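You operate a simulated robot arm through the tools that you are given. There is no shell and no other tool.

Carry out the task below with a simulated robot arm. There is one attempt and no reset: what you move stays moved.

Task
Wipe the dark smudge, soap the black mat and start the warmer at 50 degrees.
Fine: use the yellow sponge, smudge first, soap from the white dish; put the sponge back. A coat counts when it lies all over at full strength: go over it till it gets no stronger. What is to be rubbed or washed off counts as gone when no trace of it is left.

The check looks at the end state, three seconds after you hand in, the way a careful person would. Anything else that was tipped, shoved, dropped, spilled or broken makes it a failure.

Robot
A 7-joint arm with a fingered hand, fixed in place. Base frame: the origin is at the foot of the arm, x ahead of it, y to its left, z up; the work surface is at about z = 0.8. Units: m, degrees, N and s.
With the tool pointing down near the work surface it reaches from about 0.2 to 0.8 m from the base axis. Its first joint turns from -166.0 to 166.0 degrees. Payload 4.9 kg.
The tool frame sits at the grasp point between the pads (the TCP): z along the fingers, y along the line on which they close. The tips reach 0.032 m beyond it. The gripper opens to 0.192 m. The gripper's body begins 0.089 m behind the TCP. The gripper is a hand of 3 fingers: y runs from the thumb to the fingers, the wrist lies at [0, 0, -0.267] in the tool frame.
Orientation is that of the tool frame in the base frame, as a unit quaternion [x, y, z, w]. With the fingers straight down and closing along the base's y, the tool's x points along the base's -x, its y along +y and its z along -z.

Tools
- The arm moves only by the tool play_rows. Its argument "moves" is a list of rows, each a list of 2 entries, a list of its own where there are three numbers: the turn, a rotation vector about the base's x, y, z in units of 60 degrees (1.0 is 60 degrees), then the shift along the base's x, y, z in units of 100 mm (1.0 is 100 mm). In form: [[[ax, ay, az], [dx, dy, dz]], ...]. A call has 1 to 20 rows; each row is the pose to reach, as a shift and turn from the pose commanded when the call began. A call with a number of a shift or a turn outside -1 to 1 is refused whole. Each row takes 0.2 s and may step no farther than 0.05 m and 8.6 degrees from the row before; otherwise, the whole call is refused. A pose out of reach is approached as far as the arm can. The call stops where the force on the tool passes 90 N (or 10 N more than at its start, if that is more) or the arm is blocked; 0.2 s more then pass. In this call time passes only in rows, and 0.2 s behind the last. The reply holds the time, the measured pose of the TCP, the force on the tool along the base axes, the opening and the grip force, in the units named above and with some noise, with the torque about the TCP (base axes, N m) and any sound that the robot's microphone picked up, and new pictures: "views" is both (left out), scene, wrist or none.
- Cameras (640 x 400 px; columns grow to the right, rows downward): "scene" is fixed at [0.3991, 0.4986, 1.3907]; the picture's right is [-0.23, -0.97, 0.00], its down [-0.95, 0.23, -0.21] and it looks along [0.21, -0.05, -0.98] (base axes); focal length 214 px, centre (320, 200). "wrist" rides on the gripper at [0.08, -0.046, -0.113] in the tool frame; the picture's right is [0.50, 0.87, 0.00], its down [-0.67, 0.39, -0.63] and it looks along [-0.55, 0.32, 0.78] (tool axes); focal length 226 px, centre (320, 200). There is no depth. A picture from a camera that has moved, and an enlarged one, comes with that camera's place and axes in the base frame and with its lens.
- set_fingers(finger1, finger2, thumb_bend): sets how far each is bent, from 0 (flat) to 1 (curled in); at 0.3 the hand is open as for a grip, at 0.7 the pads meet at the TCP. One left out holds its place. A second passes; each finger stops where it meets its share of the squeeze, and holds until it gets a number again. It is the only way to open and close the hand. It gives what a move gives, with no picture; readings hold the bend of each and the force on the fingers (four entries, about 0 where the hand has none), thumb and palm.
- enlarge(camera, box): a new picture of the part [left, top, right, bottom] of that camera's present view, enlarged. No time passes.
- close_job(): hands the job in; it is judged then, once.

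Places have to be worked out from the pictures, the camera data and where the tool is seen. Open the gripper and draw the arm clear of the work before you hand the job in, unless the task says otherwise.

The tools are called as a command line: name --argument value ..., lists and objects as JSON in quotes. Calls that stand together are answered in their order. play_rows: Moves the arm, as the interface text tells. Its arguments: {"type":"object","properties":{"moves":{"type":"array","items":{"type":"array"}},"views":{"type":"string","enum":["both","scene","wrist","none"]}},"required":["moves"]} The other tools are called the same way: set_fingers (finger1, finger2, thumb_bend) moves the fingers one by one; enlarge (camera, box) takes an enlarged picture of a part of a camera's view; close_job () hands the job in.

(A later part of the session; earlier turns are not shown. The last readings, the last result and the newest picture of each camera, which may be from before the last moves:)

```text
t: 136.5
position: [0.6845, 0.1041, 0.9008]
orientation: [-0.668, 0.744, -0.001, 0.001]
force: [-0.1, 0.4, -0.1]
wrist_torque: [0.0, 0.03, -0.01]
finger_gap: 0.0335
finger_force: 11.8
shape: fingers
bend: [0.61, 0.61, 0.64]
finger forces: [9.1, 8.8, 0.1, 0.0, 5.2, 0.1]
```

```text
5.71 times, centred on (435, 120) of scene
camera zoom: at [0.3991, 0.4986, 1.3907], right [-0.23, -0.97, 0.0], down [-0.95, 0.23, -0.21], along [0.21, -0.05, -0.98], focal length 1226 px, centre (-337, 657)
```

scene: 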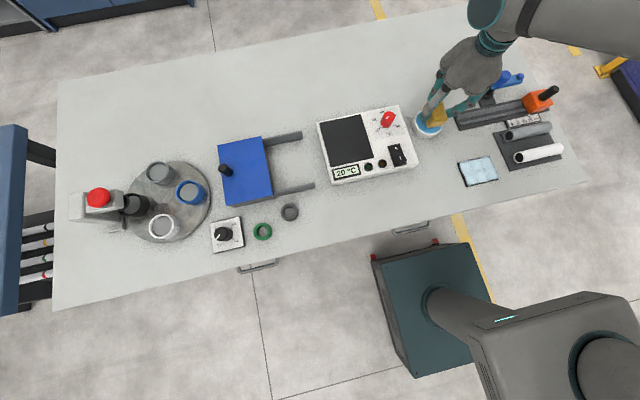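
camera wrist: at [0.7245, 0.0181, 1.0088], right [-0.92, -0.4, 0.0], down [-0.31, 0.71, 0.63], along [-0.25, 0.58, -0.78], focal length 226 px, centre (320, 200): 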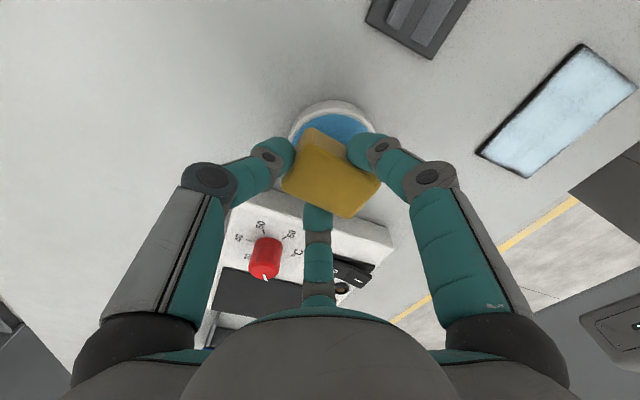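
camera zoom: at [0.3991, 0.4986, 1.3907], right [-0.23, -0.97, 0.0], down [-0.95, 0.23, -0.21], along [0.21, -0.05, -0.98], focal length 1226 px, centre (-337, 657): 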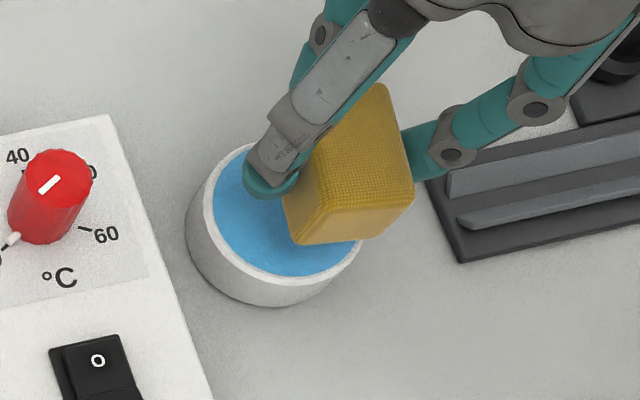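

I centre the sponge over the dish (shift +6 mm x, −2 mm y) and lower to near contact.

play_rows --moves '[[[0, 0, 0], [0.06, -0.02, 0]], [[0, 0, 0], [0.06, -0.02, -0.1]], [[0, 0, 0], [0.06, -0.02, -0.2]]]' --views "none"

enlarge --camera "scene" --box '[390, 85, 480, 155]'

enlarge --camera "wrist" --box '[210, 50, 450, 250]'

```text
t: 137.3
position: [0.6912, 0.101, 0.8816]
orientation: [-0.667, 0.745, -0.001, 0.001]
force: [-0.3, -0.6, 0.1]
wrist_torque: [0.0, -0.03, -0.01]
finger_gap: 0.0338
finger_force: 11.7
shape: fingers
bend: [0.61, 0.61, 0.64]
finger forces: [9.1, 8.7, 0.1, 0.1, 5.1, 0.0]
```

```text
5.71 times, centred on (435, 120) of scene
camera zoom: at [0.3991, 0.4986, 1.3907], right [-0.23, -0.97, 0.0], down [-0.95, 0.23, -0.21], along [0.21, -0.05, -0.98], focal length 1226 px, centre (-337, 657)
```

zoom: 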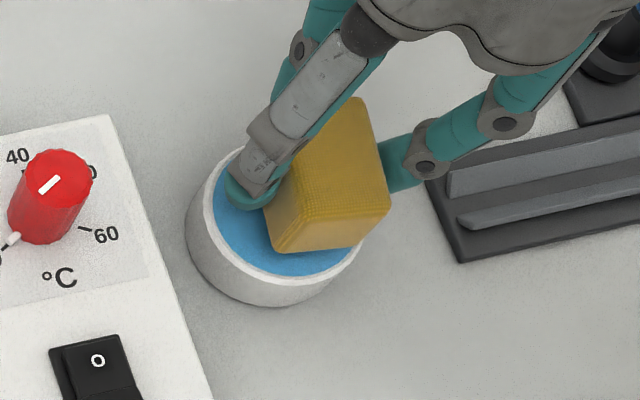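

```text
2.00 times, centred on (330, 150) of wrist
camera zoom: at [0.7282, 0.0163, 0.9968], right [-0.92, -0.4, 0.0], down [-0.31, 0.71, 0.63], along [-0.25, 0.58, -0.78], focal length 452 px, centre (300, 300)
```

zoom: 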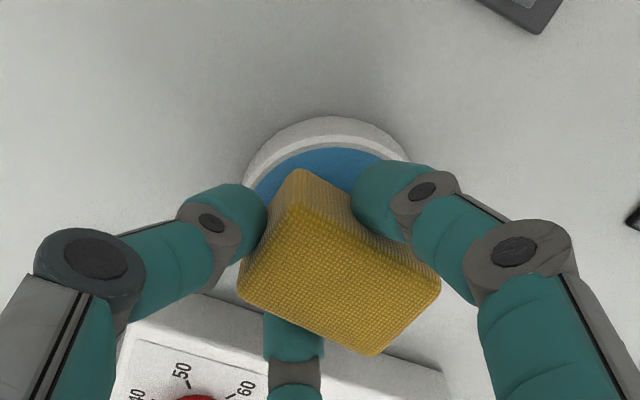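

I nudge 3 mm toward +y and lower in small steps.

play_rows --moves '[[[0, 0, 0], [-0.01, 0.03, 0]], [[0, 0, 0], [-0.01, 0.03, -0.02]], [[0, 0, 0], [-0.01, 0.03, -0.04]], [[0, 0, 0], [-0.01, 0.03, -0.05]]]' --views "none"

```text
t: 138.3
position: [0.6895, 0.1054, 0.8765]
orientation: [-0.668, 0.745, 0.0, 0.001]
force: [-0.3, 0.0, -0.7]
wrist_torque: [0.0, 0.02, 0.0]
finger_gap: 0.0337
finger_force: 11.9
shape: fingers
bend: [0.61, 0.61, 0.64]
finger forces: [9.1, 8.8, 0.0, 0.0, 5.1, 0.1]
```

play_rows --moves '[[[0, 0, 0], [0, 0, -0.01]], [[0, 0, 0], [0, 0, -0.02]], [[0, 0, 0], [0, 0, -0.02]]]' --views "none"

```text
t: 139.1
position: [0.6899, 0.1065, 0.8751]
orientation: [-0.667, 0.745, 0.0, 0.001]
force: [-0.3, 0.5, -0.7]
wrist_torque: [-0.03, 0.01, -0.02]
finger_gap: 0.034
finger_force: 11.2
shape: fingers
bend: [0.61, 0.61, 0.64]
finger forces: [9.1, 8.8, 0.0, 0.1, 5.1, 0.0]
```

play_rows --moves '[[[0, 0, 0], [0, -0.01, -0.01]], [[0, 0, 0], [0, -0.01, -0.02]], [[0, 0, 0], [0, -0.01, -0.02]]]' --views "none"

```text
t: 139.9
position: [0.6906, 0.1046, 0.8729]
orientation: [-0.668, 0.744, -0.001, 0.002]
force: [-0.9, 0.1, 3.8]
wrist_torque: [0.09, -0.02, 0.03]
finger_gap: 0.0336
finger_force: 11.5
shape: fingers
bend: [0.61, 0.61, 0.64]
finger forces: [9.0, 9.1, 0.0, 0.0, 5.2, 0.0]
```

play_rows --moves '[[[0, 0, 0], [0, 0, -0.006]], [[0, 0, 0], [0, 0, -0.01]], [[0, 0, 0], [0, 0, -0.01]]]' --views "none"

enlarge --camera "scene" --box '[390, 85, 480, 155]'

enlarge --camera "wrist" --box '[210, 50, 450, 250]'

```text
t: 140.7
position: [0.6907, 0.1053, 0.8726]
orientation: [-0.668, 0.744, -0.001, 0.002]
force: [-0.4, -2.8, 7.4]
wrist_torque: [-0.02, 0.0, -0.01]
finger_gap: 0.0334
finger_force: 12.8
shape: fingers
bend: [0.61, 0.61, 0.64]
finger forces: [10.6, 8.9, 0.0, 0.0, 5.9, 0.1]
```

```text
5.71 times, centred on (435, 120) of scene
camera zoom: at [0.3991, 0.4986, 1.3907], right [-0.23, -0.97, 0.0], down [-0.95, 0.23, -0.21], along [0.21, -0.05, -0.98], focal length 1226 px, centre (-337, 657)
```

zoom: 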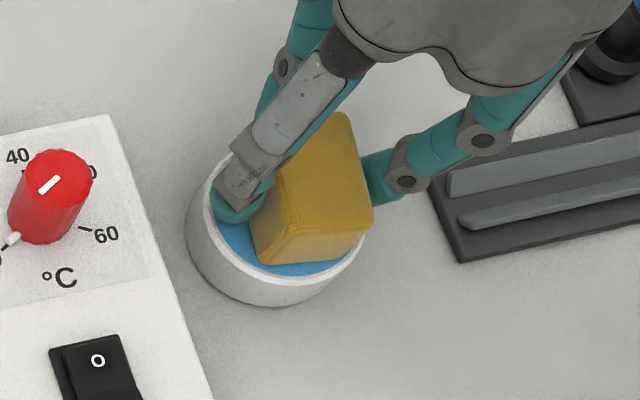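

```text
2.00 times, centred on (330, 150) of wrist
camera zoom: at [0.7277, 0.0195, 0.9865], right [-0.92, -0.4, 0.0], down [-0.31, 0.71, 0.63], along [-0.25, 0.58, -0.78], focal length 452 px, centre (300, 300)
```

zoom: 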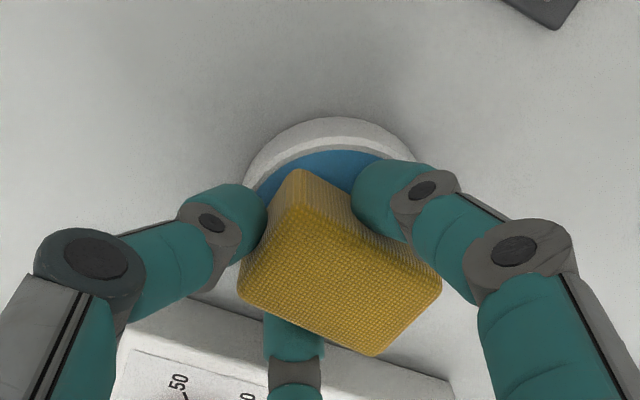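

The sponge is well inside the dish. I press slightly more and hold for about 3 s.

play_rows --moves '[[[0, 0, 0], [0, 0, -0.005]], [[0, 0, 0], [0, 0, -0.005]], [[0, 0, 0], [0, 0, -0.005]], [[0, 0, 0], [0, 0, -0.005]], [[0, 0, 0], [0, 0, -0.005]], [[0, 0, 0], [0, 0, -0.005]], [[0, 0, 0], [0, 0, -0.005]], [[0, 0, 0], [0, 0, -0.005]], [[0, 0, 0], [0, 0, -0.005]], [[0, 0, 0], [0, 0, -0.005]], [[0, 0, 0], [0, 0, -0.005]], [[0, 0, 0], [0, 0, -0.005]]]' --views "none"

play_rows --moves '[[[0, 0, 0], [0, 0, 0.05]], [[0, 0, 0], [0, 0, 0.3]], [[0, 0, 0], [0, 0, 0.6]]]' --views "none"

enlarge --camera "wrist" --box '[210, 50, 450, 250]'

enlarge --camera "scene" --box '[390, 85, 480, 155]'

```text
t: 143.3
position: [0.6901, 0.1056, 0.8724]
orientation: [-0.668, 0.744, -0.001, 0.002]
force: [0.7, -3.2, 14.8]
wrist_torque: [-0.04, 0.06, -0.02]
finger_gap: 0.0336
finger_force: 13.7
shape: fingers
bend: [0.61, 0.61, 0.64]
finger forces: [11.1, 9.9, 0.0, 0.0, 6.8, 0.0]
```

```text
t: 144.1
position: [0.6877, 0.1046, 0.9283]
orientation: [-0.668, 0.745, 0.001, 0.0]
force: [0.3, -0.4, -0.6]
wrist_torque: [0.0, -0.01, 0.03]
finger_gap: 0.0337
finger_force: 11.3
shape: fingers
bend: [0.61, 0.61, 0.64]
finger forces: [9.2, 9.0, 0.1, 0.1, 5.0, 0.1]
```

```text
2.00 times, centred on (330, 150) of wrist
camera zoom: at [0.7257, 0.0186, 1.0427], right [-0.92, -0.4, 0.0], down [-0.31, 0.71, 0.63], along [-0.25, 0.58, -0.78], focal length 452 px, centre (300, 300)
```

zoom: 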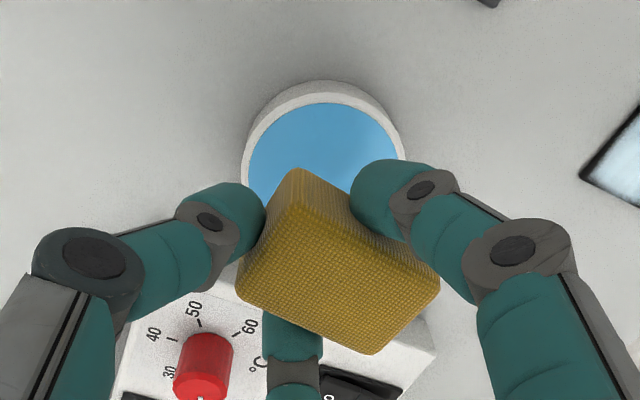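

```text
5.71 times, centred on (435, 120) of scene
camera zoom: at [0.3991, 0.4986, 1.3907], right [-0.23, -0.97, 0.0], down [-0.95, 0.23, -0.21], along [0.21, -0.05, -0.98], focal length 1226 px, centre (-337, 657)
```

zoom: 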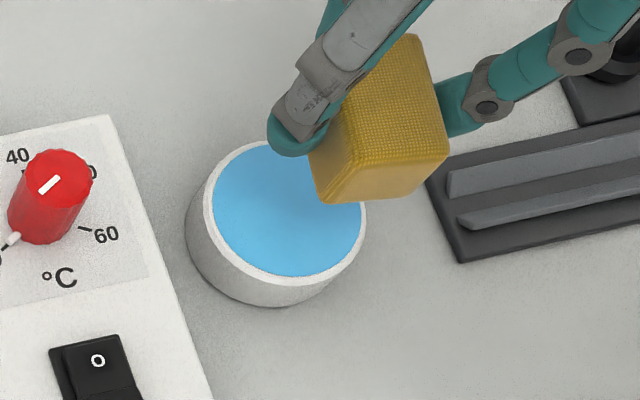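

The dish is fine. I go back to the mat's left rim with the freshly loaded sponge.

play_rows --moves '[[[0, 0, 0], [-0.3, -0.1, 0]], [[0, 0, 0], [-0.6, -0.2, 0]], [[0, 0, 0], [-0.87, -0.31, 0]]]' --views "none"

play_rows --moves '[[[0, 0, 0], [-0.3, -0.1, 0]], [[0, 0, 0], [-0.6, -0.2, 0]], [[0, 0, 0], [-0.86, -0.31, 0]], [[0, 0, 0], [-0.86, -0.31, -0.4]], [[0, 0, 0], [-0.86, -0.31, -0.73]]]' --views "none"

play_rows --moves '[[[0, 0, 0], [0, 0, -0.02]], [[0, 0, 0], [0, 0, -0.03]], [[0, 0, 0], [0, 0, -0.04]]]' --views "none"

```text
t: 144.9
position: [0.6025, 0.0712, 0.929]
orientation: [-0.668, 0.745, 0.0, 0.0]
force: [-0.3, 0.1, -0.2]
wrist_torque: [0.04, -0.05, 0.02]
finger_gap: 0.0335
finger_force: 11.2
shape: fingers
bend: [0.61, 0.61, 0.64]
finger forces: [9.2, 8.9, 0.1, 0.0, 5.0, 0.0]
```

```text
t: 146.1
position: [0.5198, 0.0454, 0.8587]
orientation: [-0.668, 0.744, -0.001, 0.002]
force: [0.8, 0.6, -0.8]
wrist_torque: [-0.01, 0.01, 0.01]
finger_gap: 0.0337
finger_force: 10.9
shape: fingers
bend: [0.61, 0.61, 0.64]
finger forces: [9.2, 9.0, 0.0, 0.1, 5.0, 0.1]
```

```text
t: 146.9
position: [0.5177, 0.0442, 0.8542]
orientation: [-0.668, 0.744, -0.001, 0.001]
force: [0.0, -0.5, -1.6]
wrist_torque: [0.04, 0.01, 0.0]
finger_gap: 0.0336
finger_force: 11.7
shape: fingers
bend: [0.61, 0.61, 0.64]
finger forces: [9.3, 8.9, 0.0, 0.1, 5.0, 0.1]
```

play_rows --moves '[[[0, 0, 0], [0, 0, -0.01]], [[0, 0, 0], [0, 0, -0.02]], [[0, 0, 0], [0, 0, -0.02]]]' --views "none"

```text
t: 147.7
position: [0.5175, 0.0437, 0.8527]
orientation: [-0.667, 0.745, 0.0, 0.001]
force: [0.8, -0.1, 0.3]
wrist_torque: [0.01, -0.07, 0.03]
finger_gap: 0.0335
finger_force: 11.3
shape: fingers
bend: [0.61, 0.61, 0.64]
finger forces: [9.1, 8.9, 0.1, 0.0, 5.0, 0.1]
```

play_rows --moves '[[[0, 0, 0], [0, 0, -0.01]], [[0, 0, 0], [0, 0, -0.018]], [[0, 0, 0], [0, 0, -0.018]]]' --views "none"

```text
t: 148.5
position: [0.5182, 0.044, 0.8507]
orientation: [-0.667, 0.745, 0.0, 0.001]
force: [-1.1, 0.8, 1.8]
wrist_torque: [0.05, 0.06, -0.01]
finger_gap: 0.0336
finger_force: 11.8
shape: fingers
bend: [0.61, 0.61, 0.64]
finger forces: [9.2, 9.6, 0.1, 0.0, 4.7, 0.1]
```

Touch at 1.8 N. I press 1 mm more and rub along the rim.

play_rows --moves '[[[0, 0, 0], [0, 0, -0.006]], [[0, 0, 0], [0, 0, -0.01]], [[0, 0, 0], [0.05, 0.01, -0.01]], [[0, 0, 0], [0.1, 0.02, -0.01]], [[0, 0, 0], [0.05, 0.03, -0.01]], [[0, 0, 0], [0, 0.03, -0.01]], [[0, 0, 0], [-0.06, 0.03, -0.011]], [[0, 0, 0], [-0.12, 0.03, -0.012]], [[0, 0, 0], [-0.18, 0.03, -0.012]]]' --views "none"

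play_rows --moves '[[[0, 0, 0], [0, 0, 0.2]], [[0, 0, 0], [0.25, -0.25, 0.5]], [[0, 0, 0], [0.5, -0.55, 0.7]], [[0, 0, 0], [0.8, -0.75, 0.7]]]' --views "none"

enlarge --camera "scene" --box '[450, 145, 510, 195]'

```text
t: 150.5
position: [0.4993, 0.0462, 0.8507]
orientation: [-0.667, 0.745, -0.001, 0.002]
force: [4.1, -0.1, 5.4]
wrist_torque: [-0.03, -0.14, -0.01]
finger_gap: 0.0335
finger_force: 12.7
shape: fingers
bend: [0.61, 0.61, 0.64]
finger forces: [9.7, 9.2, 0.0, 0.1, 7.0, 0.0]
```

```text
t: 151.5
position: [0.5793, -0.0258, 0.9218]
orientation: [-0.668, 0.744, 0.0, 0.002]
force: [-0.3, 0.8, -0.9]
wrist_torque: [0.01, 0.03, 0.0]
finger_gap: 0.0336
finger_force: 11.8
shape: fingers
bend: [0.61, 0.61, 0.64]
finger forces: [9.7, 9.4, 0.0, 0.0, 5.0, 0.1]
```

```text
8.00 times, centred on (480, 170) of scene
camera zoom: at [0.3991, 0.4986, 1.3907], right [-0.23, -0.97, 0.0], down [-0.95, 0.23, -0.21], along [0.21, -0.05, -0.98], focal length 1716 px, centre (-960, 440)
```

zoom: 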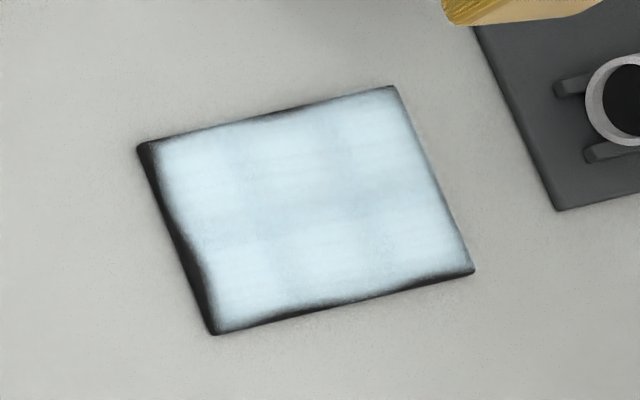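

There's no visible change at the rim even with fresh soap and confirmed contact. From this camera the dark left and near strips may partly be the mat's side faces. I move to where the wrist camera can view the mat from the other side and check.

play_rows --moves '[[[0, 0, 0], [0.25, 0.3, 0]], [[0, 0, 0], [0.5, 0.6, 0]], [[0, 0, 0], [0.75, 0.9, 0]], [[0, 0, 0], [1.0, 1.0, 0]]]' --views "none"

play_rows --moves '[[[0, 0, 0], [0.0, 0.2, 0]], [[0, 0, 0], [0.0, 0.3, 0]]]' --views "wrist"

enlarge --camera "wrist" --box '[470, 30, 640, 190]'

```text
t: 152.5
position: [0.6828, 0.0708, 0.9217]
orientation: [-0.667, 0.745, -0.001, 0.002]
force: [0.8, 0.2, 0.1]
wrist_torque: [-0.02, 0.01, -0.02]
finger_gap: 0.0336
finger_force: 11.0
shape: fingers
bend: [0.61, 0.61, 0.64]
finger forces: [9.6, 9.3, 0.0, 0.1, 4.8, 0.0]
```

```text
t: 153.1
position: [0.6787, 0.1002, 0.9203]
orientation: [-0.668, 0.744, 0.0, 0.001]
force: [0.4, 0.5, -0.6]
wrist_torque: [0.02, -0.03, 0.02]
finger_gap: 0.033
finger_force: 11.8
shape: fingers
bend: [0.61, 0.61, 0.64]
finger forces: [9.7, 9.3, 0.0, 0.0, 4.8, 0.0]
camera wrist: at [0.7166, 0.0146, 1.035], right [-0.92, -0.4, 0.0], down [-0.31, 0.71, 0.63], along [-0.25, 0.58, -0.78], focal length 226 px, centre (320, 200)
```

wrist: 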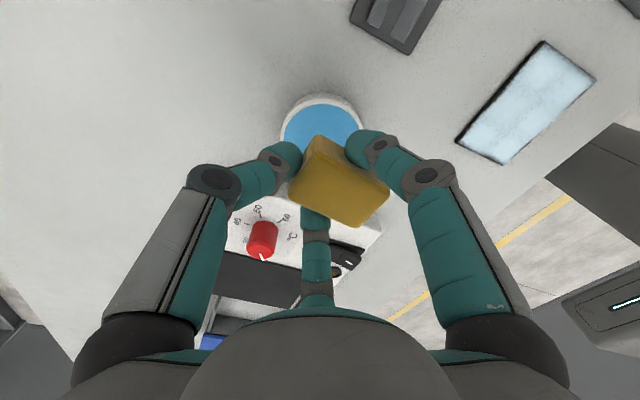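

```text
2.50 times, centred on (555, 110) of wrist
camera zoom: at [0.7166, 0.0146, 1.035], right [-0.92, -0.4, 0.0], down [-0.31, 0.71, 0.63], along [-0.25, 0.58, -0.78], focal length 565 px, centre (-268, 425)
```

zoom: 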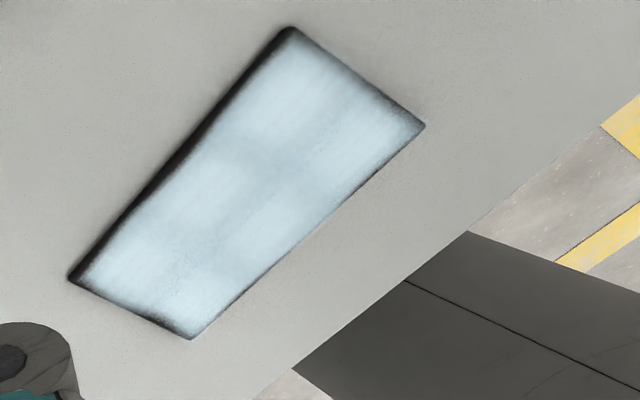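

From this side the left rim looks almost fully coated and it's the far edge that looks dark: so much of the dark strip is the mat's (rounded) side face turned toward the camera. I zoom the scene view again to compare the strip in detail with before.

enlarge --camera "scene" --box '[454, 158, 484, 192]'

enlarge --camera "scene" --box '[470, 155, 502, 185]'

enlarge --camera "wrist" --box '[490, 60, 610, 180]'

```text
11.76 times, centred on (469, 175) of scene
camera zoom: at [0.3991, 0.4986, 1.3907], right [-0.23, -0.97, 0.0], down [-0.95, 0.23, -0.21], along [0.21, -0.05, -0.98], focal length 2523 px, centre (-1433, 494)
```

zoom: 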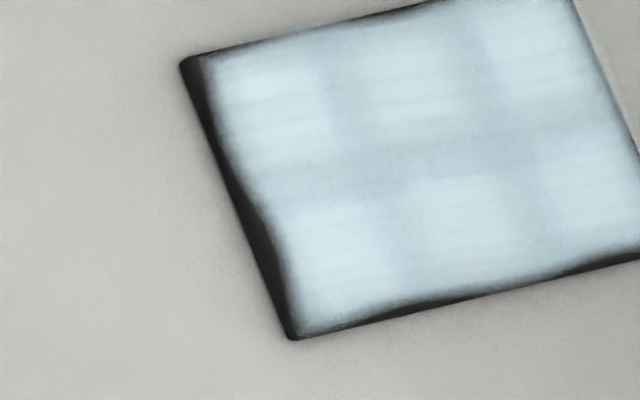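

```text
13.33 times, centred on (486, 170) of scene
camera zoom: at [0.3991, 0.4986, 1.3907], right [-0.23, -0.97, 0.0], down [-0.95, 0.23, -0.21], along [0.21, -0.05, -0.98], focal length 2860 px, centre (-1893, 600)
```

zoom: 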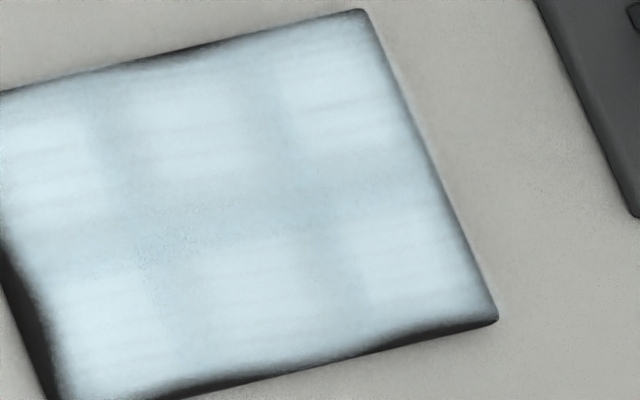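

```text
3.33 times, centred on (550, 120) of wrist
camera zoom: at [0.7166, 0.0146, 1.035], right [-0.92, -0.4, 0.0], down [-0.31, 0.71, 0.63], along [-0.25, 0.58, -0.78], focal length 754 px, centre (-447, 467)
```

zoom: 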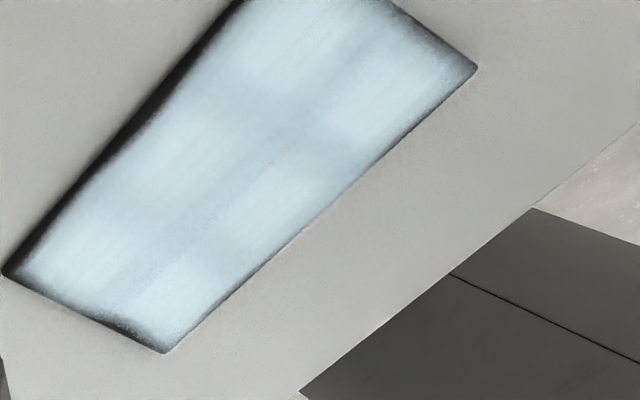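

The pattern on the mat is now regular and has not changed over many further passes with fresh soap (same bright tiles, same narrow fade at the edges), so the coat gets no stronger. I now take the sponge back to its place: turning it square and hovering over (0.520, 0.123).

play_rows --moves '[[[0, 0, 0.04], [-0.35, 0.06, 0]], [[0, 0, 0.08], [-0.7, 0.13, 0]], [[0, 0, 0.112], [-0.98, 0.2, 0]]]' --views "none"

play_rows --moves '[[[0, 0, 0], [-0.25, 0.03, 0]], [[0, 0, 0], [-0.46, 0.05, 0]], [[0, 0, 0], [-0.46, 0.05, -0.3]], [[0, 0, 0], [-0.46, 0.05, -0.58]]]' --views "both"

enlarge --camera "scene" --box '[380, 135, 476, 215]'

enlarge --camera "wrist" --box '[210, 50, 450, 250]'

```text
t: 153.9
position: [0.5797, 0.1216, 0.9198]
orientation: [0.71, -0.704, 0.0, 0.0]
force: [-0.2, 0.4, -0.6]
wrist_torque: [-0.01, -0.06, 0.01]
finger_gap: 0.0332
finger_force: 12.2
shape: fingers
bend: [0.61, 0.61, 0.64]
finger forces: [9.6, 9.3, 0.0, 0.0, 4.8, 0.0]
```

```text
t: 154.9
position: [0.537, 0.127, 0.8599]
orientation: [0.71, -0.705, -0.001, -0.001]
force: [-0.3, 0.5, -0.1]
wrist_torque: [-0.01, 0.07, -0.01]
finger_gap: 0.0331
finger_force: 11.4
shape: fingers
bend: [0.61, 0.61, 0.64]
finger forces: [9.5, 9.3, 0.1, 0.1, 4.8, 0.1]
camera wrist: at [0.583, 0.0467, 0.9752], right [-0.86, -0.51, 0.0], down [-0.39, 0.67, 0.63], along [-0.32, 0.55, -0.78], focal length 226 px, centre (320, 200)
```

scene: 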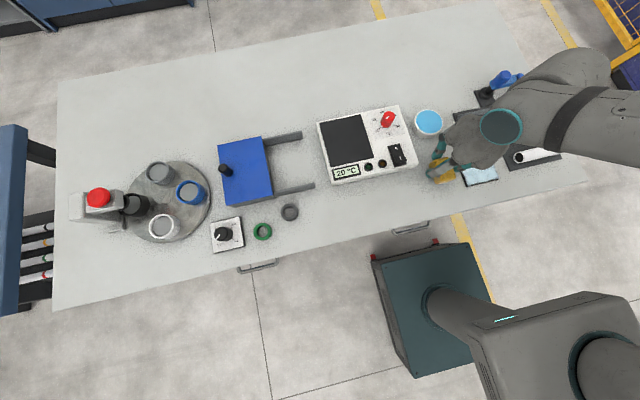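
wrist: 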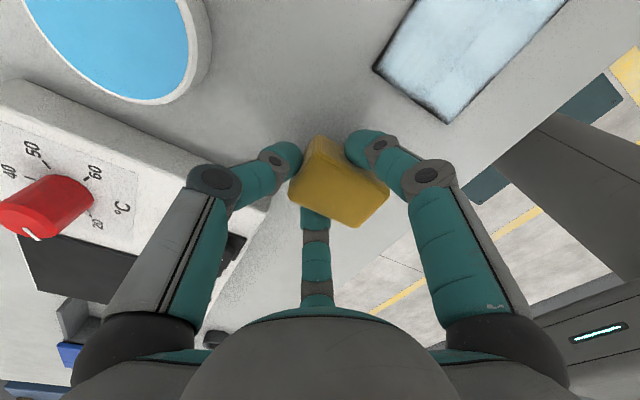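

```text
5.00 times, centred on (428, 175) of scene
camera zoom: at [0.3991, 0.4986, 1.3907], right [-0.23, -0.97, 0.0], down [-0.95, 0.23, -0.21], along [0.21, -0.05, -0.98], focal length 1072 px, centre (-220, 325)
```

zoom: 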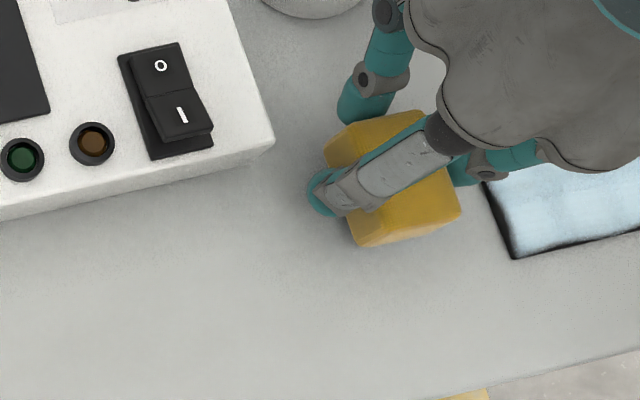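

```text
2.00 times, centred on (330, 150) of wrist
camera zoom: at [0.583, 0.0467, 0.9752], right [-0.86, -0.51, 0.0], down [-0.39, 0.67, 0.63], along [-0.32, 0.55, -0.78], focal length 452 px, centre (300, 300)
```

zoom: 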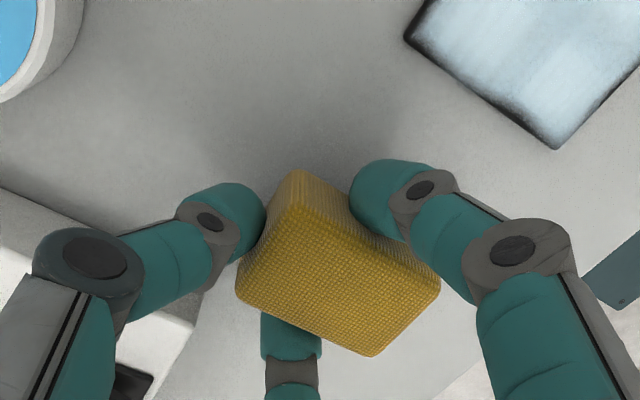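

From here the wrist camera looks almost straight down on the mat's left edge. I zoom in on it to judge the rim properly.

enlarge --camera "wrist" --box '[360, 0, 520, 130]'

enlarge --camera "wrist" --box '[370, 40, 470, 130]'

```text
3.08 times, centred on (440, 65) of wrist
camera zoom: at [0.583, 0.0467, 0.9752], right [-0.86, -0.51, 0.0], down [-0.39, 0.67, 0.63], along [-0.32, 0.55, -0.78], focal length 696 px, centre (-49, 615)
```

zoom: 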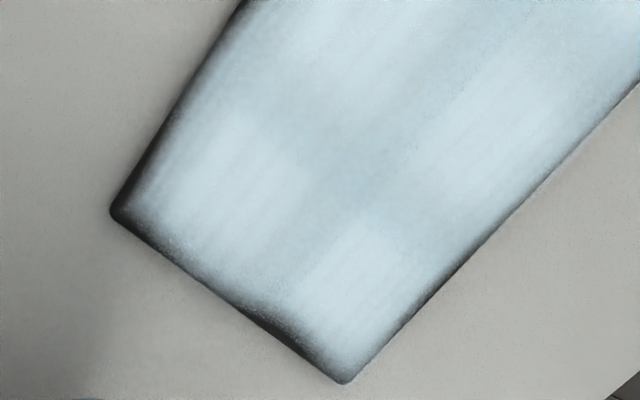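

```text
4.44 times, centred on (420, 85) of wrist
camera zoom: at [0.583, 0.0467, 0.9752], right [-0.86, -0.51, 0.0], down [-0.39, 0.67, 0.63], along [-0.32, 0.55, -0.78], focal length 1005 px, centre (-124, 711)
```

zoom: 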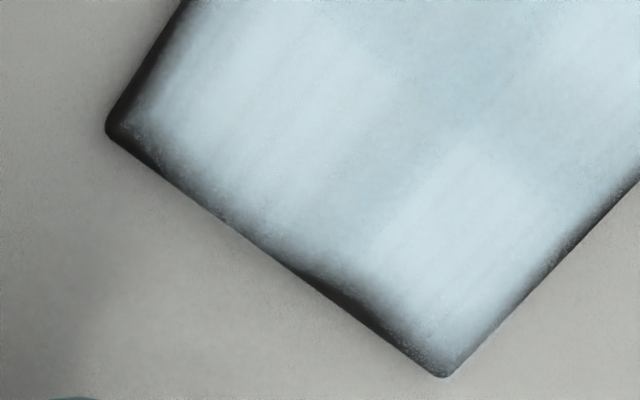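

At close range the coat turns out to be drawn as a 3×2 set of soft-edged patches (that also explains the black rectangle early on); all six are equally bright and no longer change, so the coat is complete. The hovering sponge's projected corners match its original place, so I lower it there.

play_rows --moves '[[[0, 0, 0], [0, 0, -0.04]], [[0, 0, 0], [0, 0, -0.08]]]' --views "none"

play_rows --moves '[[[0, 0, 0], [0, 0, -0.01]], [[0, 0, 0], [0, 0, -0.02]], [[0, 0, 0], [0, 0, -0.02]]]' --views "none"

```text
t: 155.5
position: [0.5364, 0.1273, 0.8535]
orientation: [0.711, -0.704, 0.0, -0.001]
force: [-0.6, -0.3, -1.2]
wrist_torque: [-0.02, -0.03, 0.01]
finger_gap: 0.0332
finger_force: 11.7
shape: fingers
bend: [0.61, 0.61, 0.64]
finger forces: [9.5, 9.4, 0.1, 0.0, 4.8, 0.1]
```

```text
t: 156.3
position: [0.5369, 0.1262, 0.8528]
orientation: [0.71, -0.704, 0.0, -0.001]
force: [0.3, -1.1, 0.4]
wrist_torque: [-0.01, -0.01, 0.0]
finger_gap: 0.0335
finger_force: 11.8
shape: fingers
bend: [0.61, 0.61, 0.64]
finger forces: [9.4, 9.3, 0.0, 0.1, 4.7, 0.0]
```

play_rows --moves '[[[0, 0, 0], [0, 0, -0.01]], [[0, 0, 0], [0, 0, -0.02]], [[0, 0, 0], [0, 0, -0.02]]]' --views "none"

enlarge --camera "scene" --box '[380, 135, 476, 215]'

```text
t: 157.1
position: [0.5356, 0.126, 0.8502]
orientation: [0.71, -0.704, 0.001, -0.001]
force: [-0.8, -0.1, -0.8]
wrist_torque: [0.01, -0.04, 0.0]
finger_gap: 0.0335
finger_force: 11.7
shape: fingers
bend: [0.61, 0.61, 0.64]
finger forces: [9.6, 9.3, 0.0, 0.1, 4.8, 0.1]
```

```text
5.00 times, centred on (428, 175) of scene
camera zoom: at [0.3991, 0.4986, 1.3907], right [-0.23, -0.97, 0.0], down [-0.95, 0.23, -0.21], along [0.21, -0.05, -0.98], focal length 1072 px, centre (-220, 325)
```

zoom: 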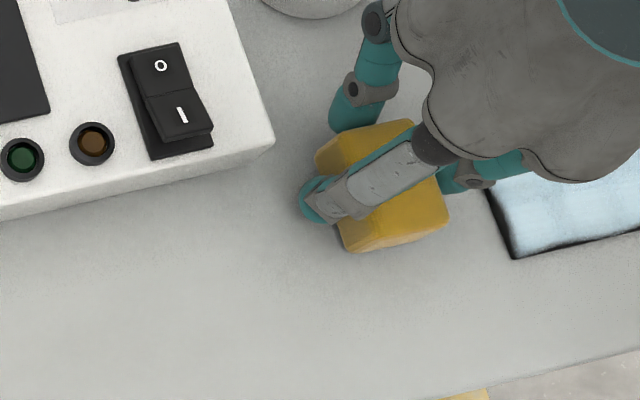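

Nearly down, matching the original outline. Another millimetre or two to contact.

play_rows --moves '[[[0, 0, 0], [0, 0, -0.008]], [[0, 0, 0], [0, 0, -0.015]], [[0, 0, 0], [0, 0, -0.015]]]' --views "none"

```text
t: 157.9
position: [0.5357, 0.1264, 0.8483]
orientation: [0.711, -0.704, 0.001, -0.001]
force: [0.1, 0.3, -0.9]
wrist_torque: [-0.02, 0.0, 0.0]
finger_gap: 0.0334
finger_force: 11.7
shape: fingers
bend: [0.61, 0.61, 0.64]
finger forces: [9.5, 9.3, 0.0, 0.1, 4.9, 0.0]
```

play_rows --moves '[[[0, 0, 0], [0, 0, -0.006]], [[0, 0, 0], [0, 0, -0.012]], [[0, 0, 0], [0, 0, -0.012]]]' --views "none"

```text
t: 158.7
position: [0.5353, 0.1254, 0.8462]
orientation: [0.711, -0.704, 0.001, -0.001]
force: [1.2, 0.3, -0.8]
wrist_torque: [-0.04, 0.05, 0.02]
finger_gap: 0.0334
finger_force: 12.0
shape: fingers
bend: [0.61, 0.61, 0.64]
finger forces: [9.5, 9.3, 0.0, 0.0, 4.9, 0.1]
```

The sponge must be within a millimetre or two of the table and the fingertips are low, so I release here gently, then rise.

set_fingers --finger1 0.58 --finger2 0.58 --thumb_bend 0.6

set_fingers --finger1 0.55 --finger2 0.55 --thumb_bend 0.56

play_rows --moves '[[[0, 0, 0], [0, 0, 0.1]], [[0, 0, 0], [0, 0, 0.4]], [[0, 0, 0], [0, 0, 0.8]]]' --views "both"

enlarge --camera "scene" --box '[380, 135, 476, 215]'

enlarge --camera "wrist" --box '[210, 50, 450, 250]'

```text
t: 159.7
position: [0.5355, 0.1257, 0.846]
orientation: [0.71, -0.704, 0.001, 0.0]
force: [0.2, 0.0, -0.2]
wrist_torque: [-0.02, 0.03, 0.01]
finger_gap: 0.048
finger_force: 0.0
shape: fingers
bend: [0.57, 0.57, 0.6]
finger forces: [0.0, 0.0, 0.0, 0.0, 0.0, 0.1]
```

```text
t: 160.7
position: [0.5351, 0.1253, 0.8472]
orientation: [0.71, -0.705, 0.001, 0.0]
force: [0.0, -0.2, -0.1]
wrist_torque: [0.01, 0.01, -0.01]
finger_gap: 0.06
finger_force: 0.0
shape: fingers
bend: [0.55, 0.55, 0.56]
finger forces: [0.0, 0.0, 0.1, 0.0, 0.0, 0.0]
```

```text
t: 161.5
position: [0.534, 0.1252, 0.9262]
orientation: [0.711, -0.704, 0.0, 0.0]
force: [-0.6, -0.5, -0.3]
wrist_torque: [-0.02, 0.0, 0.06]
finger_gap: 0.0601
finger_force: 0.0
shape: fingers
bend: [0.55, 0.55, 0.56]
finger forces: [0.0, 0.0, 0.0, 0.0, 0.0, 0.0]
camera wrist: at [0.5809, 0.0442, 1.0401], right [-0.86, -0.51, 0.0], down [-0.39, 0.67, 0.63], along [-0.32, 0.54, -0.78], focal length 226 px, centre (320, 200)
```

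scene: 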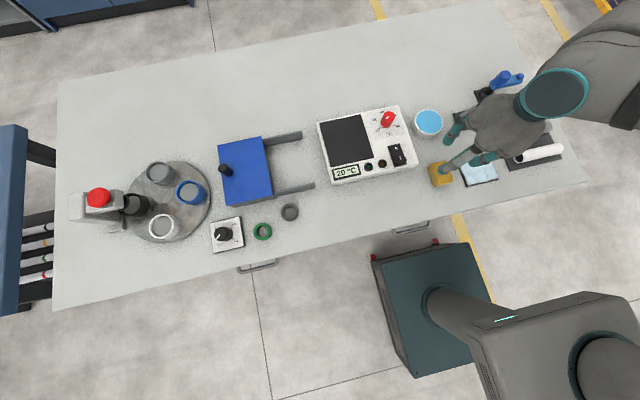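
wrist: 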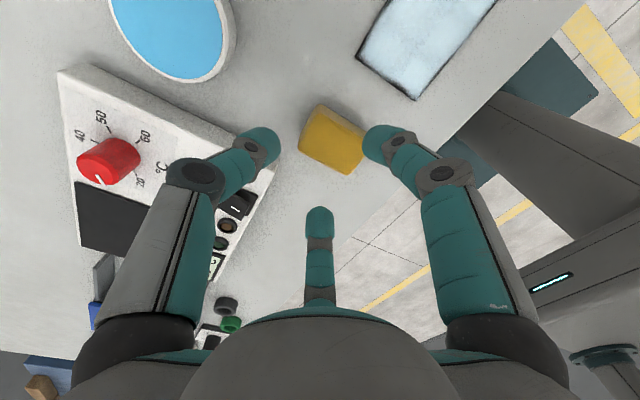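

```text
5.00 times, centred on (428, 175) of scene
camera zoom: at [0.3991, 0.4986, 1.3907], right [-0.23, -0.97, 0.0], down [-0.95, 0.23, -0.21], along [0.21, -0.05, -0.98], focal length 1072 px, centre (-220, 325)
```

zoom: 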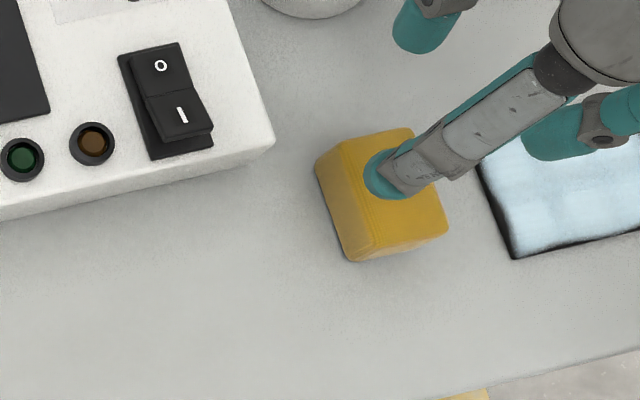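

```text
2.00 times, centred on (330, 150) of wrist
camera zoom: at [0.5809, 0.0442, 1.0401], right [-0.86, -0.51, 0.0], down [-0.39, 0.67, 0.63], along [-0.32, 0.54, -0.78], focal length 452 px, centre (300, 300)
```

zoom: 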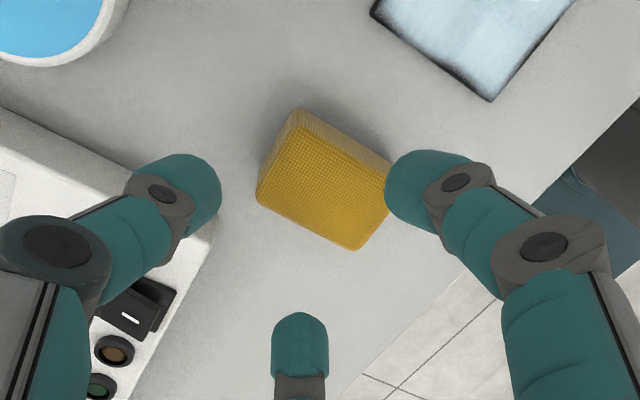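

The sponge rests within about 5 mm of where it was. Next is the warmer: from the dial labels I get the knob centre at about (0.694, 0.2327), 60° per 10 °C, with 20 at +120° and 50 at −60°, so 180° clockwise. I raise and move above the knob.

set_fingers --finger1 0.48 --finger2 0.48 --thumb_bend 0.48

play_rows --moves '[[[0, 0, 0], [0.1, 0.05, 0.35]], [[0, 0, 0], [0.4, 0.25, 0.5]], [[0, 0, 0], [0.7, 0.5, 0.5]], [[0, 0, 0], [0.9, 0.65, 0.5]]]' --views "none"

play_rows --moves '[[[0, 0, 0], [0.35, 0.2, 0]], [[0, 0, 0], [0.7, 0.42, 0]]]' --views "both"

enlarge --camera "wrist" --box '[210, 50, 450, 250]'

enlarge --camera "scene" --box '[310, 80, 450, 190]'

```text
t: 162.5
position: [0.5348, 0.1259, 0.9258]
orientation: [0.71, -0.704, 0.001, -0.001]
force: [0.0, 0.9, -0.1]
wrist_torque: [0.0, 0.04, -0.03]
finger_gap: 0.0922
finger_force: 0.0
shape: fingers
bend: [0.48, 0.48, 0.48]
finger forces: [0.0, 0.1, 0.1, 0.0, 0.0, 0.1]
```

```text
t: 163.5
position: [0.6263, 0.1889, 0.976]
orientation: [0.71, -0.704, 0.001, -0.001]
force: [-0.3, -0.3, 1.5]
wrist_torque: [-0.01, 0.03, 0.02]
finger_gap: 0.0923
finger_force: 0.2
shape: fingers
bend: [0.48, 0.48, 0.48]
finger forces: [0.0, 0.1, 0.0, 0.1, 0.1, 0.0]
```

```text
t: 164.1
position: [0.6985, 0.2345, 0.9749]
orientation: [0.711, -0.703, 0.001, -0.002]
force: [1.0, -0.4, 0.7]
wrist_torque: [-0.01, -0.02, 0.0]
finger_gap: 0.0924
finger_force: 0.0
shape: fingers
bend: [0.48, 0.48, 0.48]
finger forces: [0.0, 0.0, 0.1, 0.0, 0.0, 0.0]
camera wrist: at [0.7466, 0.1529, 1.0896], right [-0.86, -0.51, 0.0], down [-0.39, 0.67, 0.63], along [-0.32, 0.55, -0.78], focal length 226 px, centre (320, 200)
```

scene: 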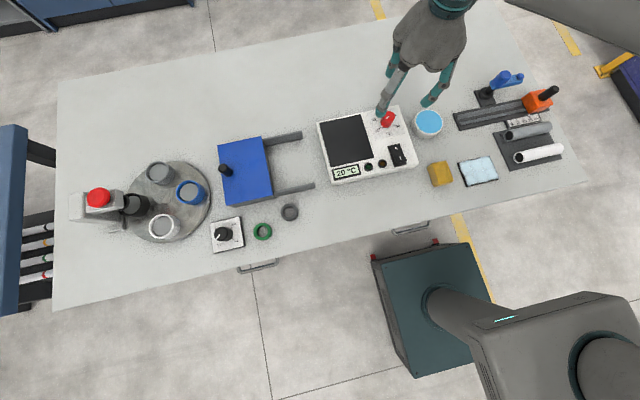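
wrist: 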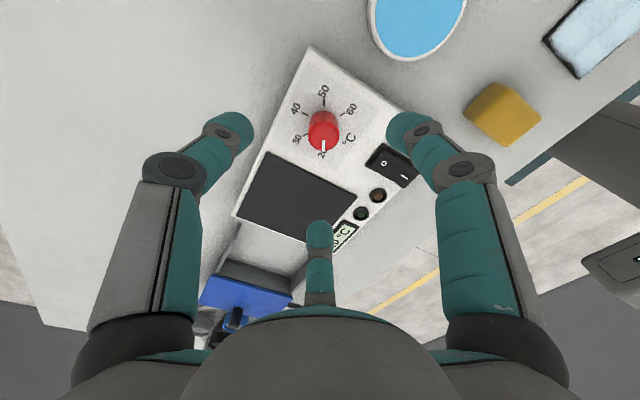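

```text
2.00 times, centred on (330, 150) of wrist
camera zoom: at [0.7466, 0.1529, 1.0896], right [-0.86, -0.51, 0.0], down [-0.39, 0.67, 0.63], along [-0.32, 0.55, -0.78], focal length 452 px, centre (300, 300)
```

zoom: 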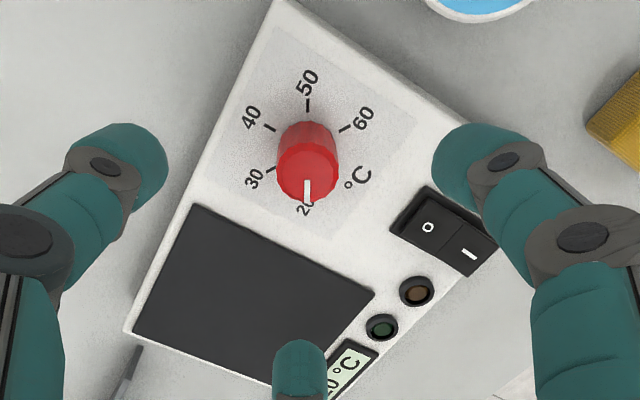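

```text
3.64 times, centred on (380, 135) of scene
camera zoom: at [0.3991, 0.4986, 1.3907], right [-0.23, -0.97, 0.0], down [-0.95, 0.23, -0.21], along [0.21, -0.05, -0.98], focal length 780 px, centre (102, 436)
```

zoom: 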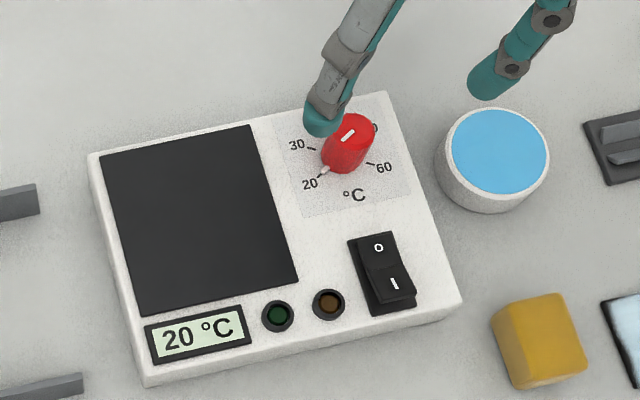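

The view confirms the knob centre at about (0.695, 0.2327), top z≈0.87, radius ≈15 mm, white line on 20. The TCP is right above it, so I descend to z≈0.89 with open fingers.

play_rows --moves '[[[0, 0, 0], [0, 0, -0.3]], [[0, 0, 0], [0, 0, -0.6]], [[0, 0, 0], [0, 0, -0.76]]]' --views "both"

enlarge --camera "wrist" --box '[210, 50, 450, 250]'

enlarge --camera "scene" --box '[340, 80, 440, 160]'

```text
t: 164.9
position: [0.6967, 0.2341, 0.8997]
orientation: [0.71, -0.704, 0.001, -0.001]
force: [0.9, -0.3, 0.0]
wrist_torque: [0.02, -0.01, 0.02]
finger_gap: 0.0926
finger_force: 0.0
shape: fingers
bend: [0.48, 0.48, 0.48]
finger forces: [0.1, 0.0, 0.1, 0.1, 0.1, 0.1]
camera wrist: at [0.7436, 0.1533, 1.0132], right [-0.86, -0.51, 0.0], down [-0.39, 0.67, 0.63], along [-0.32, 0.55, -0.78], focal length 226 px, centre (320, 200)
```

scene: 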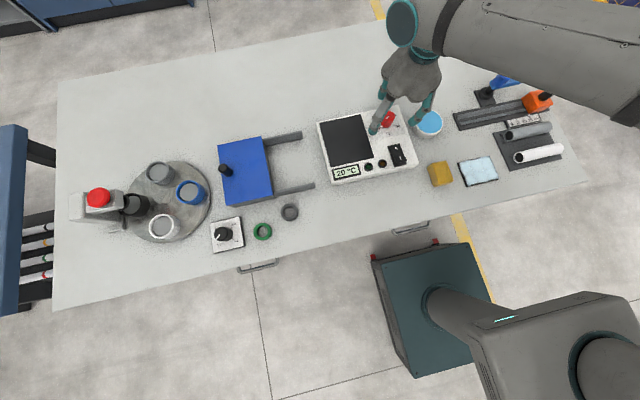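
wrist: 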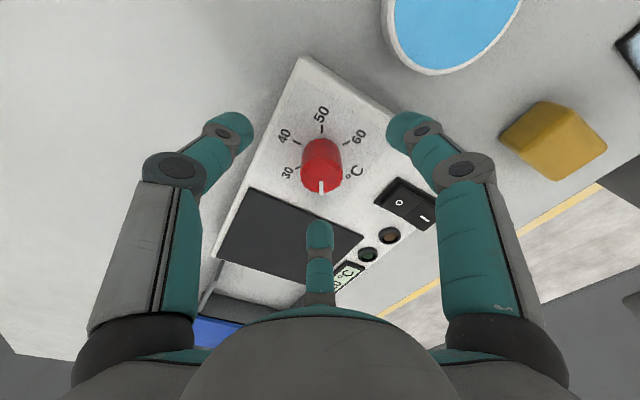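

```text
2.00 times, centred on (330, 150) of wrist
camera zoom: at [0.7436, 0.1533, 1.0132], right [-0.86, -0.51, 0.0], down [-0.39, 0.67, 0.63], along [-0.32, 0.55, -0.78], focal length 452 px, centre (300, 300)
```

zoom: 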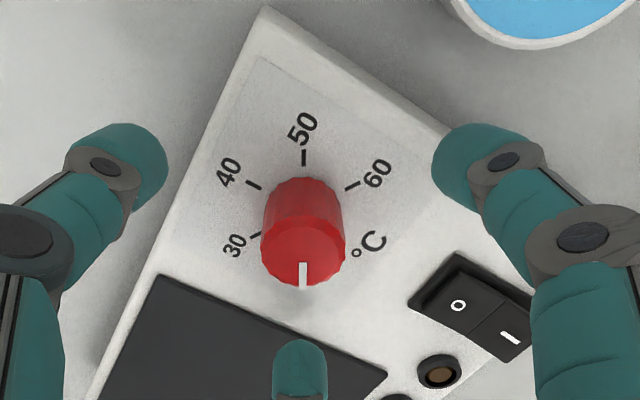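

```text
5.00 times, centred on (390, 120) of scene
camera zoom: at [0.3991, 0.4986, 1.3907], right [-0.23, -0.97, 0.0], down [-0.95, 0.23, -0.21], along [0.21, -0.05, -0.98], focal length 1072 px, centre (-30, 600)
```

zoom: 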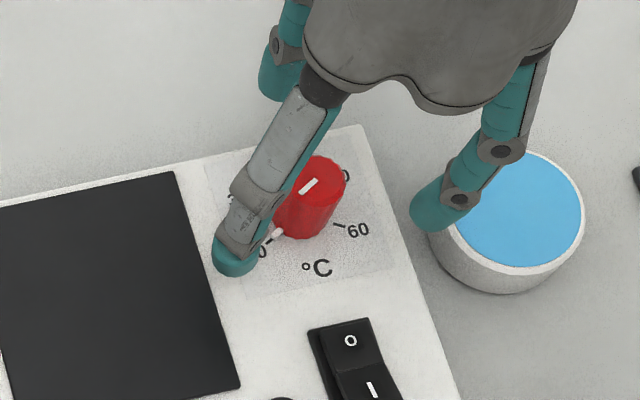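

Everything is centred; the −y finger is clear of the dish. I lower 9 mm more and close gently on the knob.

play_rows --moves '[[[0, 0, 0], [0, -0.005, -0.05]], [[0, 0, 0], [0, -0.005, -0.09]]]' --views "none"

set_fingers --finger1 0.6 --finger2 0.6 --thumb_bend 0.6

enlarge --camera "wrist" --box '[210, 50, 450, 250]'

enlarge --camera "scene" --box '[340, 80, 440, 160]'

```text
t: 165.5
position: [0.696, 0.2342, 0.891]
orientation: [0.711, -0.704, 0.0, 0.0]
force: [0.3, 0.2, -0.2]
wrist_torque: [-0.03, 0.02, 0.0]
finger_gap: 0.0925
finger_force: 0.0
shape: fingers
bend: [0.48, 0.48, 0.48]
finger forces: [0.1, 0.1, 0.0, 0.1, 0.0, 0.1]
```

```text
t: 166.5
position: [0.6968, 0.2321, 0.8912]
orientation: [0.71, -0.704, 0.001, 0.0]
force: [-0.6, -0.5, -0.4]
wrist_torque: [0.01, -0.05, -0.01]
finger_gap: 0.0426
finger_force: 0.1
shape: fingers
bend: [0.6, 0.6, 0.6]
finger forces: [0.1, 0.0, 0.0, 0.0, 0.0, 0.0]
```

```text
2.00 times, centred on (330, 150) of wrist
camera zoom: at [0.7434, 0.153, 1.005], right [-0.86, -0.51, 0.0], down [-0.39, 0.67, 0.63], along [-0.32, 0.55, -0.78], focal length 452 px, centre (300, 300)
```

zoom: 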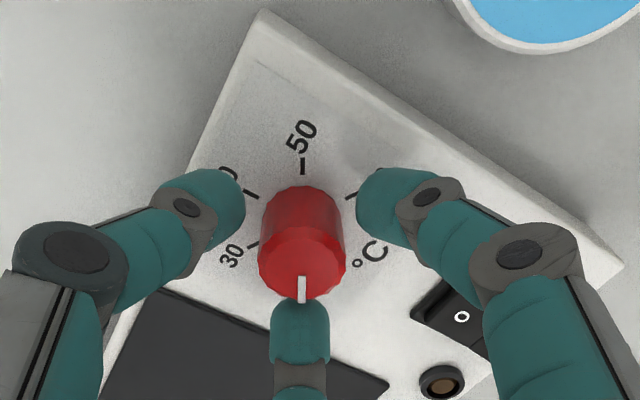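

```text
5.00 times, centred on (390, 120) of scene
camera zoom: at [0.3991, 0.4986, 1.3907], right [-0.23, -0.97, 0.0], down [-0.95, 0.23, -0.21], along [0.21, -0.05, -0.98], focal length 1072 px, centre (-30, 600)
```

zoom: 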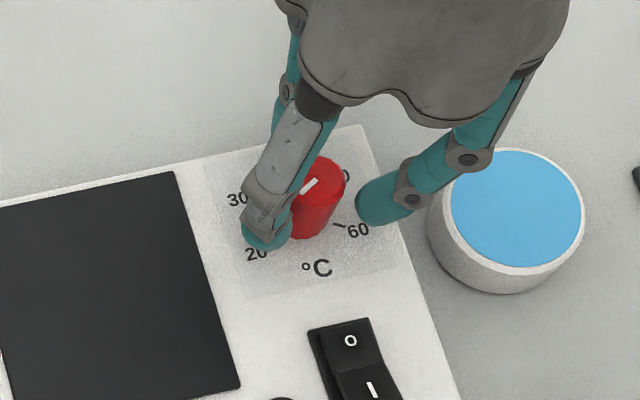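

The three fingertips are evenly around the knob. I close until they hold it.

set_fingers --finger1 0.66 --finger2 0.66 --thumb_bend 0.66

enlarge --camera "wrist" --box '[210, 50, 450, 250]'

```text
t: 167.5
position: [0.6958, 0.2336, 0.8906]
orientation: [0.71, -0.704, 0.0, -0.001]
force: [-0.4, 0.8, -1.8]
wrist_torque: [-0.02, 0.02, -0.01]
finger_gap: 0.025
finger_force: 4.3
shape: fingers
bend: [0.64, 0.63, 0.65]
finger forces: [2.4, 3.4, 0.1, 0.0, 2.7, 0.1]
```

```text
2.00 times, centred on (330, 150) of wrist
camera zoom: at [0.7434, 0.1531, 1.005], right [-0.86, -0.51, 0.0], down [-0.39, 0.67, 0.63], along [-0.32, 0.55, -0.78], focal length 452 px, centre (300, 300)
```

zoom: 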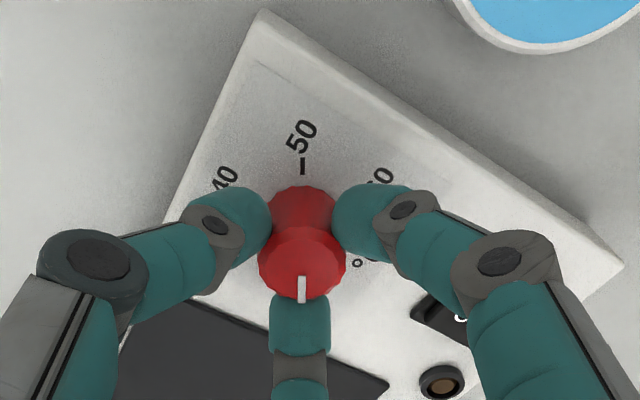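

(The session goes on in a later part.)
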